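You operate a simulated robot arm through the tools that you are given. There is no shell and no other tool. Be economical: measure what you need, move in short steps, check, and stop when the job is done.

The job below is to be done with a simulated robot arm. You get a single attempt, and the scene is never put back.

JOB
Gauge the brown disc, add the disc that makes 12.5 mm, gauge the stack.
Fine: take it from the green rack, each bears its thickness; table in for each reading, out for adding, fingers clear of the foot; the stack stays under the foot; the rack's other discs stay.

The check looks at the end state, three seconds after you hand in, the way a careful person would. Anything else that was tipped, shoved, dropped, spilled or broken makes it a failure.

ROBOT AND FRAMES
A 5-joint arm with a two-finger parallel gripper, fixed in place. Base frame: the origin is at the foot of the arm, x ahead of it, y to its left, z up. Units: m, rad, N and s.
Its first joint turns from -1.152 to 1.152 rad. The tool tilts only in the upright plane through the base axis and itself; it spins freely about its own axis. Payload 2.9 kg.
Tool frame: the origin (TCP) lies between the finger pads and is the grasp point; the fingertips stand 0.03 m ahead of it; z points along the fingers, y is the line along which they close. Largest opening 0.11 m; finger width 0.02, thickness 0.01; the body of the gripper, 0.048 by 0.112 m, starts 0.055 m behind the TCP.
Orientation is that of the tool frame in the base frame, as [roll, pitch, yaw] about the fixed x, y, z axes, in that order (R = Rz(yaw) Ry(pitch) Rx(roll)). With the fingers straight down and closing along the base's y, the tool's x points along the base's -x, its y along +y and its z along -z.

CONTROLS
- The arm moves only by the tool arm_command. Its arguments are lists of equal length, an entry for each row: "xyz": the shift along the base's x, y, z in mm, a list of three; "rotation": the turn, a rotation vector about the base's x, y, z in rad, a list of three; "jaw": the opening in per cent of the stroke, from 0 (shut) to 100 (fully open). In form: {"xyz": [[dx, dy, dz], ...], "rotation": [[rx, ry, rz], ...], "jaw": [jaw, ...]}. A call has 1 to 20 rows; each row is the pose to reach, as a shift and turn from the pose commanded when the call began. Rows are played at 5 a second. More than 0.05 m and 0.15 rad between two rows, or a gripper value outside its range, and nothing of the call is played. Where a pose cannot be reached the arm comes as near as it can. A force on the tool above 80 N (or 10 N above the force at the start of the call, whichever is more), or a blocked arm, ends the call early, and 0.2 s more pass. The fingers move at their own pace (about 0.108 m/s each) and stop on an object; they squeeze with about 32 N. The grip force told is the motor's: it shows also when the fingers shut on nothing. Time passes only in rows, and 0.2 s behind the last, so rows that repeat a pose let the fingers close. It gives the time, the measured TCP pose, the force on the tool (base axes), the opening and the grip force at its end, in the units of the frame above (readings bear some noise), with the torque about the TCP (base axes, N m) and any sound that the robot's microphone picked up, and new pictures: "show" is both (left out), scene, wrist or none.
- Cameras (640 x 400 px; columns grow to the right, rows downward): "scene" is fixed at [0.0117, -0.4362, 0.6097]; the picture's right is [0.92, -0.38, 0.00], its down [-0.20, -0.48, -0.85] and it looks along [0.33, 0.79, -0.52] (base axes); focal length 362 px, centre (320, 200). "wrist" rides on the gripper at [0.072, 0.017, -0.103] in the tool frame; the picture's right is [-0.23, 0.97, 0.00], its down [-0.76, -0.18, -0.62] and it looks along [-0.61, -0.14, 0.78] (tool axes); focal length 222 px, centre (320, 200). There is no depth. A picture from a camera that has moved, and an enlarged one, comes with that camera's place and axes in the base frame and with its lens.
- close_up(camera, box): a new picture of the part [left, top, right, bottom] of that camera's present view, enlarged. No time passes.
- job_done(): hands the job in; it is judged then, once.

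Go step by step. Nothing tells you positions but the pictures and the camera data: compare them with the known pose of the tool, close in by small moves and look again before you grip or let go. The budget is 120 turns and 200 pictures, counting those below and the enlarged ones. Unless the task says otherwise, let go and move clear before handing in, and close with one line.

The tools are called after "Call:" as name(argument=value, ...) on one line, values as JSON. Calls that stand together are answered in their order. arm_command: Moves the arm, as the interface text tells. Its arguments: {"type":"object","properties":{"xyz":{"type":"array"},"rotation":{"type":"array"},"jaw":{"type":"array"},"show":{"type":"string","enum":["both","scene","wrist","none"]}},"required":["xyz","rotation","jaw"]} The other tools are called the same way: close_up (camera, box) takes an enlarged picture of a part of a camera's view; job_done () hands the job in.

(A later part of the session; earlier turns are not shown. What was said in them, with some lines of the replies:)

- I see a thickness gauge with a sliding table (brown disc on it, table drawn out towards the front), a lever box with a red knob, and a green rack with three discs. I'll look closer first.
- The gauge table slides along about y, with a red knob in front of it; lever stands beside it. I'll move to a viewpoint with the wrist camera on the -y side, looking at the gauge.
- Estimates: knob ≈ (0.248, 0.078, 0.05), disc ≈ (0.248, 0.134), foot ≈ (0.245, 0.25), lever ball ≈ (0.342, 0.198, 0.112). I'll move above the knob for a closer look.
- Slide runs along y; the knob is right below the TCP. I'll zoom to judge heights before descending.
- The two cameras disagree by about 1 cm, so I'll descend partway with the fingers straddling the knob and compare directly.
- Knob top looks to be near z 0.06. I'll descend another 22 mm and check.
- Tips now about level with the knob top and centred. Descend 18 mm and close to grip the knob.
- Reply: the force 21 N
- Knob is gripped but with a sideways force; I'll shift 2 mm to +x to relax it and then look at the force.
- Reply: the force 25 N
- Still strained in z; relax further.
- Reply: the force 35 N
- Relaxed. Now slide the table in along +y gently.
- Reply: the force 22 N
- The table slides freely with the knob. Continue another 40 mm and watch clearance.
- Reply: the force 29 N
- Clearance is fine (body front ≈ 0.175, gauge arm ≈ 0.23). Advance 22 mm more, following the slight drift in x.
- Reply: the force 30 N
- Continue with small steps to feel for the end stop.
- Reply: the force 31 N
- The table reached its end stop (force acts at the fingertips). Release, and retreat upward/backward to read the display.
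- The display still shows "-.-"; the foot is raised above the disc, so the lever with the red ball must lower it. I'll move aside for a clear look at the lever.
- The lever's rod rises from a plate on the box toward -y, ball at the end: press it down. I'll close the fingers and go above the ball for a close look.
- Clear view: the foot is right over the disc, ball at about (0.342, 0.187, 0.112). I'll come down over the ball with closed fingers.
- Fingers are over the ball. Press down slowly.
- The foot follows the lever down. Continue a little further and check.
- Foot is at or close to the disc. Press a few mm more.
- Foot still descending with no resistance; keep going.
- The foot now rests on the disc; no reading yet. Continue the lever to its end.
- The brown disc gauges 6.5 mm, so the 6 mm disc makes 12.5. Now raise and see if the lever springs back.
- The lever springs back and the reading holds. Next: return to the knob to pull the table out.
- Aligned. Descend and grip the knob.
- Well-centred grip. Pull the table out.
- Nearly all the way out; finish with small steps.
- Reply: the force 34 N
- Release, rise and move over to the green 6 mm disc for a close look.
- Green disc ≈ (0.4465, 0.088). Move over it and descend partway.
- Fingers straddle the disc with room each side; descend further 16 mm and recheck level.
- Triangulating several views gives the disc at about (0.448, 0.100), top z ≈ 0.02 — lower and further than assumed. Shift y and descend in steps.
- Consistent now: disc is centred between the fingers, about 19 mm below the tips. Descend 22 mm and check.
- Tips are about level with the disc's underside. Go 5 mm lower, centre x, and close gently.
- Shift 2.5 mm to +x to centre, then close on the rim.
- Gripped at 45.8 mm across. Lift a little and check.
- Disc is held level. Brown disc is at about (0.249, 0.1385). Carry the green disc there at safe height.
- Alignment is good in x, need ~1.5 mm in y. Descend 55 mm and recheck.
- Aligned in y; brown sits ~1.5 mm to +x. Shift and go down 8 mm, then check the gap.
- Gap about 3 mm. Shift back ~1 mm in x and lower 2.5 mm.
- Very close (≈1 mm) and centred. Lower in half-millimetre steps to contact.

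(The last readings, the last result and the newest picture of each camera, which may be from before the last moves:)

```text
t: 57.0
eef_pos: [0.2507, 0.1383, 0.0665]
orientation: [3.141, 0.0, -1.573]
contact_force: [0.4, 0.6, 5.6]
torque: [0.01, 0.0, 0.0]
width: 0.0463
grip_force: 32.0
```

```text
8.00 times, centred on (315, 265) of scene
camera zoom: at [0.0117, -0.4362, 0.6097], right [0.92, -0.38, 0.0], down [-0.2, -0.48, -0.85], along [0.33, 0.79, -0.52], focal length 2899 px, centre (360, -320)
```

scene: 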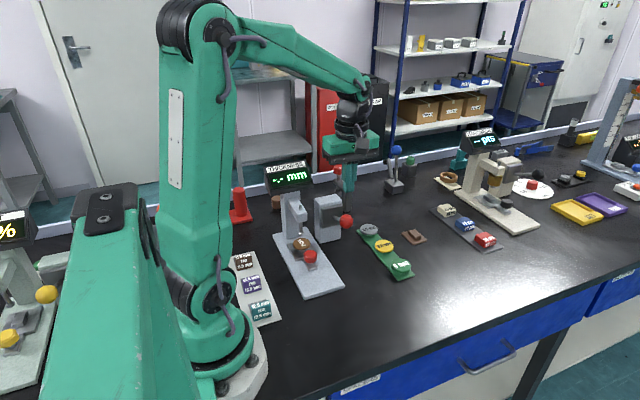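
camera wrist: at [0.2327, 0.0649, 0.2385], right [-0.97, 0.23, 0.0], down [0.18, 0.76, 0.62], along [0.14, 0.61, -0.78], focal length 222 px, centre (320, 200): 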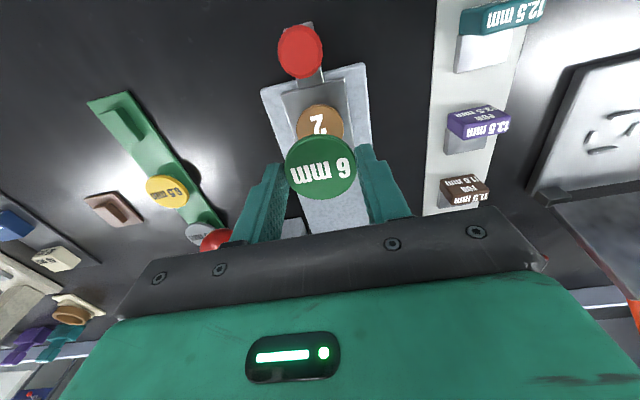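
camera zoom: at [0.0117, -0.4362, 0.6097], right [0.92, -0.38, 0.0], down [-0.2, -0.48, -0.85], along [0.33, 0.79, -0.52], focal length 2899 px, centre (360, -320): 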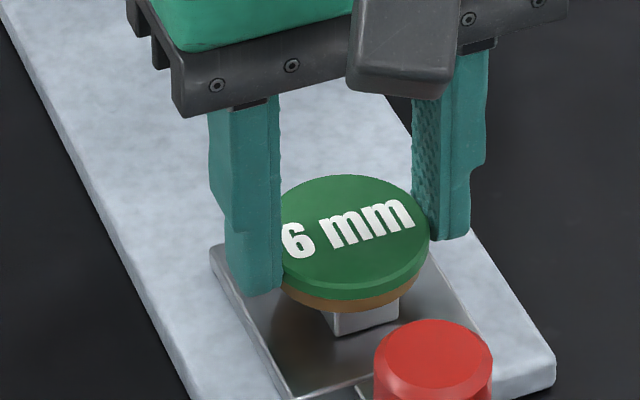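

Contact felt (5.6 N). Open the fingers and rise.

Call:
arm_command(xyz=[[0, 0, 0.3], [0, 0, 0.3], [0, 0, 0.3], [0, 0, 0.3], [0, 0, 15], [0, 0, 40], [0, -30, 70], [0, -60, 90], [0, -60, 90]], rotation=[[0, 0, 0], [0, 0, 0], [0, 0, 0], [0, 0, 0], [0, 0, 0], [0, 0, 0], [0, 0, 0], [0, 0, 0], [0, 0, 0]], jaw=[46, 52, 58, 58, 58, 58, 58, 50, 42], show="wrist")

Call:
close_up(camera="scene", box=[260, 230, 350, 300])

Call:
close_up(camera="wrist", box=[240, 80, 400, 180])

```text
t: 59.0
eef_pos: [0.2513, 0.0788, 0.1541]
orientation: [3.14, -0.001, -1.573]
contact_force: [-0.3, 1.0, 0.2]
torque: [-0.01, 0.03, 0.04]
width: 0.0462
grip_force: 0.1
camera wrist: at [0.2337, 0.0059, 0.2597], right [-0.97, 0.23, 0.0], down [0.18, 0.76, 0.62], along [0.14, 0.61, -0.78], focal length 222 px, centre (320, 200)
```

wrist: 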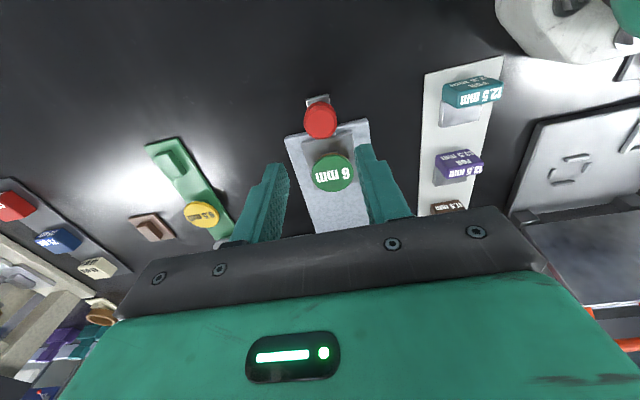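

```text
5.71 times, centred on (305, 265) of scene
camera zoom: at [0.0117, -0.4362, 0.6097], right [0.92, -0.38, 0.0], down [-0.2, -0.48, -0.85], along [0.33, 0.79, -0.52], focal length 2071 px, centre (406, -171)
```

zoom: 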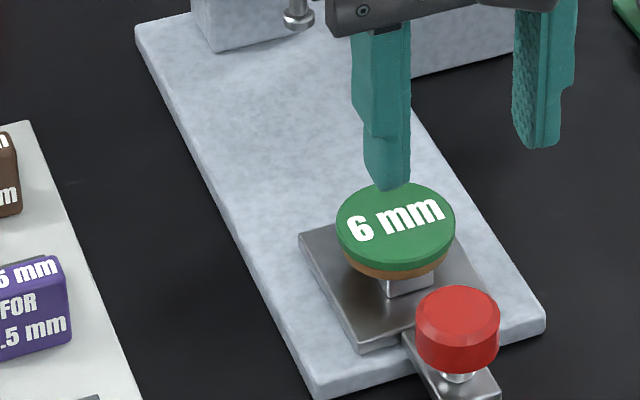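

```text
4.00 times, centred on (320, 130) of wrist
camera zoom: at [0.2337, 0.0059, 0.2597], right [-0.97, 0.23, 0.0], down [0.18, 0.76, 0.62], along [0.14, 0.61, -0.78], focal length 888 px, centre (320, 480)
```

zoom: 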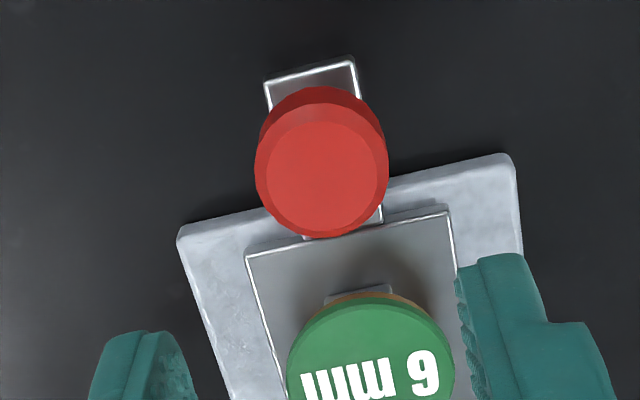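

Stack sits neatly. Now grip the knob again.

Call:
arm_command(xyz=[[-1, -3, -30], [-1, -3, -55], [-1, -3, -75], [-1, -3, -75], [-1, -3, -75], [-1, -3, -75]], rotation=[[0, 0, 0], [0, 0, 0], [0, 0, 0], [0, 0, 0], [0, 0, 0], [0, 0, 0]], jaw=[42, 42, 42, 34, 24, 24], show="none")

Call:
close_up(camera="scene", box=[280, 240, 354, 310])

```text
t: 60.4
eef_pos: [0.2498, 0.0765, 0.0817]
orientation: [-3.14, 0.0, -1.571]
contact_force: [11.7, -0.7, -20.0]
torque: [0.1, -0.28, -0.05]
width: 0.031
grip_force: 45.0
```

```text
5.71 times, centred on (317, 275) of scene
camera zoom: at [0.0118, -0.4361, 0.6097], right [0.92, -0.38, 0.0], down [-0.2, -0.48, -0.85], along [0.33, 0.79, -0.52], focal length 2071 px, centre (337, -229)
```

zoom: 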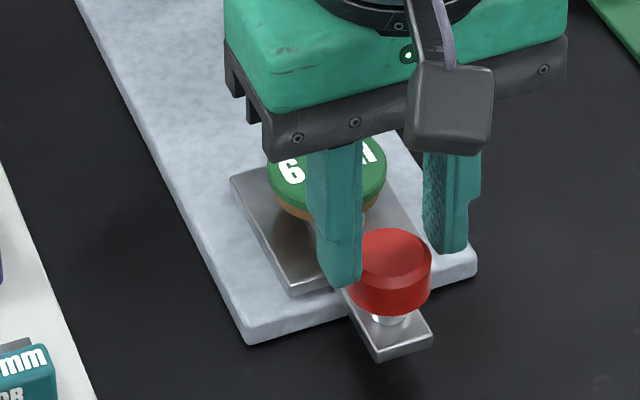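

Gripped. Slide the table in slowly.

Call:
arm_command(xyz=[[0.3, 2, -0.5], [0.3, 6, -0.5], [0.3, 11, -0.5], [0.3, 17, -0.5], [0.3, 23, -0.5], [0.3, 29, -0.5], [0.3, 35, -0.5], [0.2, 41, -0.5], [0.2, 47, -0.5], [0.2, 53, -0.5], [0.1, 59, -0.5], [0, 65, -0.5], [0, 71, -0.5], [0, 77, -0.5], [0, 83, -0.5], [0, 88, -0.5], [0, 93, -0.5], [0, 97, -0.5], [0, 100, -0.5], [0, 100, -0.5]], rotation=[[0, 0, 0], [0, 0, 0], [0, 0, 0], [0, 0, 0], [0, 0, 0], [0, 0, 0], [0, 0, 0], [0, 0, 0], [0, 0, 0], [0, 0, 0], [0, 0, 0], [0, 0, 0], [0, 0, 0], [0, 0, 0], [0, 0, 0], [0, 0, 0], [0, 0, 0], [0, 0, 0], [0, 0, 0], [0, 0, 0]], jaw=[24, 24, 24, 24, 24, 24, 24, 24, 24, 24, 24, 24, 24, 24, 24, 24, 24, 24, 24, 24], show="none")

Call:
close_up(camera="scene", box=[260, 160, 370, 290])

```text
t: 64.6
eef_pos: [0.2501, 0.1761, 0.0812]
orientation: [-3.14, 0.002, -1.573]
contact_force: [19.5, -0.5, 2.4]
torque: [-0.48, -0.47, -0.13]
width: 0.0313
grip_force: 45.0
```

```text
3.08 times, centred on (315, 225) of scene
camera zoom: at [0.0117, -0.4362, 0.6097], right [0.92, -0.38, 0.0], down [-0.2, -0.48, -0.85], along [0.33, 0.79, -0.52], focal length 1115 px, centre (335, 123)
```

zoom: 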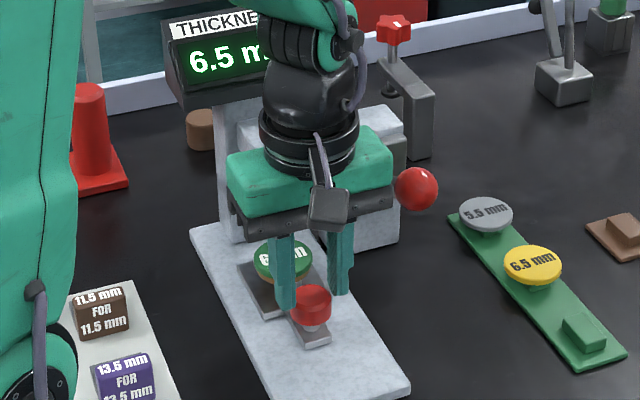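

Call:
arm_command(xyz=[[0.5, 3, 0], [0.5, 6, 0], [0.5, 9, 0], [0.5, 11, 0], [0.5, 12.5, 0], [0.5, 12.5, 0]], rotation=[[0, 0, 0], [0, 0, 0], [0, 0, 0], [0, 0, 0], [0, 0, 0], [0, 0, 0]], jaw=[24, 24, 24, 24, 24, 24], show="none")

```text
t: 66.0
eef_pos: [0.2496, 0.1877, 0.0805]
orientation: [3.139, -0.003, -1.573]
contact_force: [25.3, -29.3, 9.2]
torque: [-0.89, -0.78, -0.14]
width: 0.0315
grip_force: 45.4
```

The end stop is reached again (−29 N in y at the tips). Relax, release, retreat and look.

Call:
arm_command(xyz=[[0.5, -0.5, 0], [0.5, -0.5, 0], [0.5, -0.5, 0], [0, -2, 20], [0, -10, 45], [0, -40, 75], [0, -80, 95], [20, -110, 125], [20, -110, 125]], rotation=[[0, 0, 0], [0, 0, 0], [0, 0, 0], [0, 0, 0], [0, 0, 0], [0, 0, 0], [0, 0, 0], [0, 0, 0], [0, 0, 0]], jaw=[38, 42, 42, 42, 42, 42, 42, 20, 0], show="none")

Call:
close_up(camera="scene", box=[260, 180, 340, 280])

```text
t: 68.0
eef_pos: [0.2718, 0.0777, 0.2054]
orientation: [-3.141, -0.002, -1.572]
contact_force: [0.5, 0.5, 0.4]
torque: [0.02, 0.02, -0.04]
width: 0.0001
grip_force: 31.8
```

```text
4.00 times, centred on (300, 230) of scene
camera zoom: at [0.0117, -0.4362, 0.6097], right [0.92, -0.38, 0.0], down [-0.2, -0.48, -0.85], along [0.33, 0.79, -0.52], focal length 1449 px, centre (400, 80)
```

zoom: 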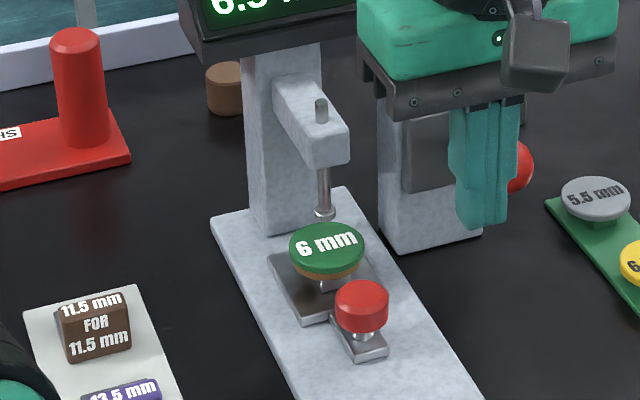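

Table in, stack under the foot. Go to the lever ball and press.

Call:
arm_command(xyz=[[35, 0, 15], [70, 10, 25], [70, 45, 25], [70, 80, 20], [70, 106, 5], [70, 106, -15], [70, 106, -37], [70, 106, -37]], rotation=[[0, 0, 0], [0, 0, 0], [0, 0, 0], [0, 0, 0], [0, 0, 0], [0, 0, 0], [0, 0, 0], [0, 0, 0]], jaw=[0, 0, 0, 0, 0, 0, 0, 0], show="none")

Call:
close_up(camera="scene", box=[260, 160, 370, 260])

```text
t: 69.8
eef_pos: [0.3395, 0.1842, 0.1675]
orientation: [3.141, 0.0, -1.571]
contact_force: [-1.1, -0.2, 0.3]
torque: [-0.03, -0.03, -0.03]
width: 0.0
grip_force: 31.8
```

```text
4.00 times, centred on (315, 210) of scene
camera zoom: at [0.0117, -0.4362, 0.6097], right [0.92, -0.38, 0.0], down [-0.2, -0.48, -0.85], along [0.33, 0.79, -0.52], focal length 1449 px, centre (340, 160)
```

zoom: 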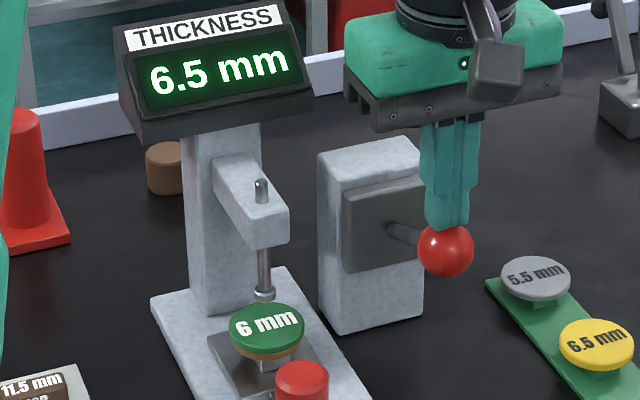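

Call:
arm_command(xyz=[[2, 0, -4], [2, 0, -8], [2, 0, -12], [2, -1, -16], [2, -2, -20], [2, -2, -24], [2, -2, -28], [2, -2, -32], [2, -2, -36], [2, -2, -40], [2, -2, -44], [2, -2, -48], [2, -2, -48], [2, -2, -48], [2, -2, -48]], rotation=[[0, 0, 0], [0, 0, 0], [0, 0, 0], [0, 0, 0], [0, 0, 0], [0, 0, 0], [0, 0, 0], [0, 0, 0], [0, 0, 0], [0, 0, 0], [0, 0, 0], [0, 0, 0], [0, 0, 0], [0, 0, 0], [0, 0, 0]], jaw=[0, 0, 0, 0, 0, 0, 0, 0, 0, 0, 0, 0, 0, 0, 0], show="none")

Call:
close_up(camera="scene", box=[260, 160, 370, 260])

```text
t: 73.0
eef_pos: [0.341, 0.1812, 0.1207]
orientation: [3.141, -0.001, -1.57]
contact_force: [0.0, 1.5, 3.0]
torque: [0.06, -0.04, 0.02]
width: 0.0001
grip_force: 32.3
```

```text
4.00 times, centred on (315, 210) of scene
camera zoom: at [0.0117, -0.4362, 0.6097], right [0.92, -0.38, 0.0], down [-0.2, -0.48, -0.85], along [0.33, 0.79, -0.52], focal length 1449 px, centre (340, 160)
```

zoom: 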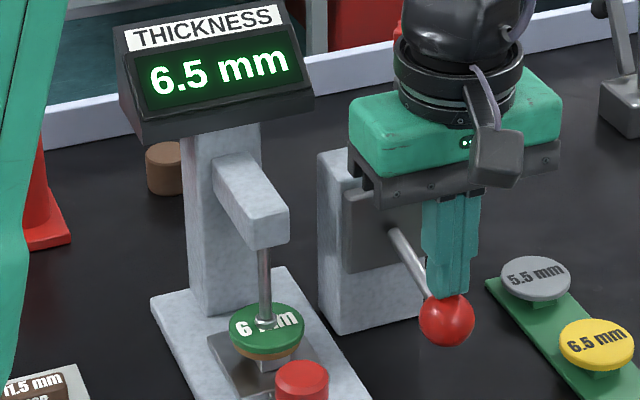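

Foot is on the stack; the last millimetres of lever travel trigger the reading.

Call:
arm_command(xyz=[[0, 0, -2], [0, 0, -3], [0, 0, -3], [0, 0, -3], [0, 0, -3]], rotation=[[0, 0, 0], [0, 0, 0], [0, 0, 0], [0, 0, 0], [0, 0, 0]], jaw=[0, 0, 0, 0, 0], show="none")

Call:
close_up(camera="scene", box=[260, 160, 370, 260])

```text
t: 74.2
eef_pos: [0.3409, 0.1819, 0.118]
orientation: [3.141, 0.002, -1.571]
contact_force: [0.7, -0.7, 3.0]
torque: [-0.04, -0.02, -0.03]
width: 0.0
grip_force: 32.3
```

```text
4.00 times, centred on (315, 210) of scene
camera zoom: at [0.0117, -0.4362, 0.6097], right [0.92, -0.38, 0.0], down [-0.2, -0.48, -0.85], along [0.33, 0.79, -0.52], focal length 1449 px, centre (340, 160)
```

zoom: 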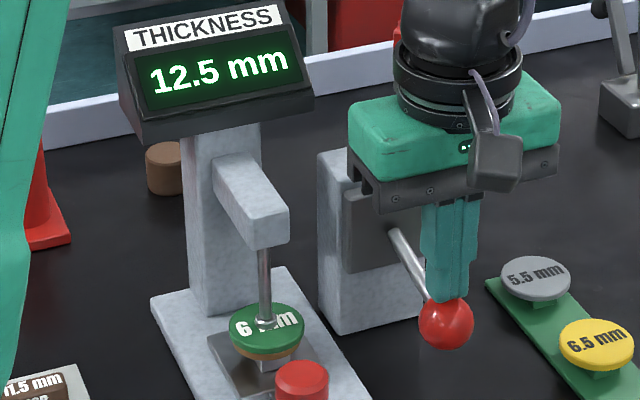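

The display reads 12.5 mm. Let the lever rise slowly and move clear.

Call:
arm_command(xyz=[[0, 0, 4], [0, 0, 8], [0, 0, 13], [0, 0, 18], [0, 0, 24], [0, 0, 30], [0, 0, 37], [0, 0, 44], [0, 0, 54], [0, 0, 70], [0, -40, 90], [10, -80, 110], [20, -110, 120], [20, -110, 120]], rotation=[[0, 0, 0], [0, 0, 0], [0, 0, 0], [0, 0, 0], [0, 0, 0], [0, 0, 0], [0, 0, 0], [0, 0, 0], [0, 0, 0], [0, 0, 0], [0, 0, 0], [0, 0, 0], [0, 0, 0], [0, 0, 0]], jaw=[0, 0, 0, 0, 0, 0, 0, 0, 0, 0, 0, 0, 0, 0], show="wrist")

Call:
close_up(camera="scene", box=[240, 150, 430, 300])

```text
t: 77.2
eef_pos: [0.3619, 0.0724, 0.238]
orientation: [3.14, 0.0, -1.571]
contact_force: [0.1, -0.5, 0.3]
torque: [-0.02, 0.02, -0.05]
width: 0.0003
grip_force: 32.2
camera wrist: at [0.3449, -0.0005, 0.3422], right [-0.97, 0.23, 0.0], down [0.18, 0.76, 0.62], along [0.14, 0.61, -0.78], focal length 222 px, centre (320, 200)
```

wrist: 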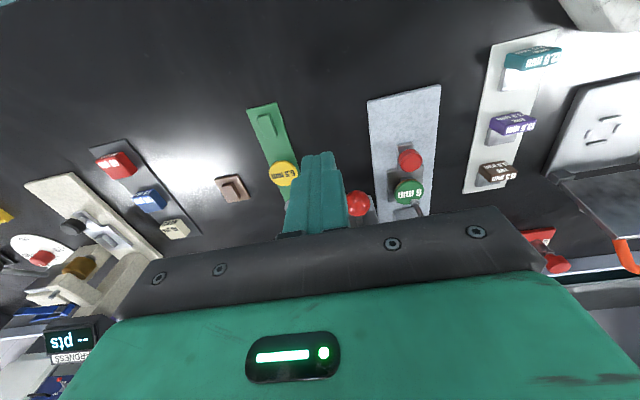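

```text
2.67 times, centred on (335, 225) of scene
camera zoom: at [0.0117, -0.4362, 0.6097], right [0.92, -0.38, 0.0], down [-0.2, -0.48, -0.85], along [0.33, 0.79, -0.52], focal length 966 px, centre (280, 133)
```

zoom: 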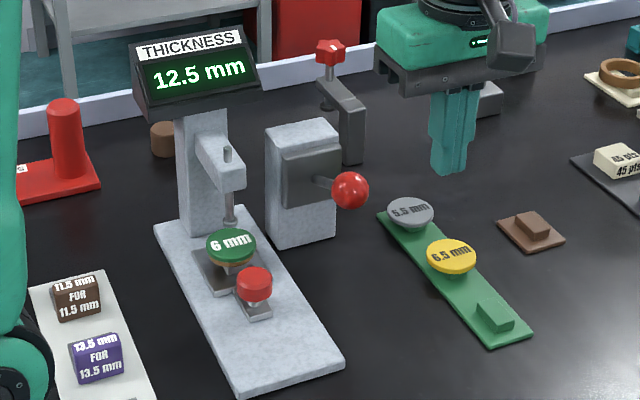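

The display holds 12.5 mm, the stack sits under the raised foot, the other two discs are still in the rack and the arm is clear. I'm handing in now.

Call:
job_done()

```text
The job is handed in.
```

The brown disc gauged 6.5 mm; with the 6 mm disc from the green rack on top, the stack gauged 12.5 mm and was left under the foot.
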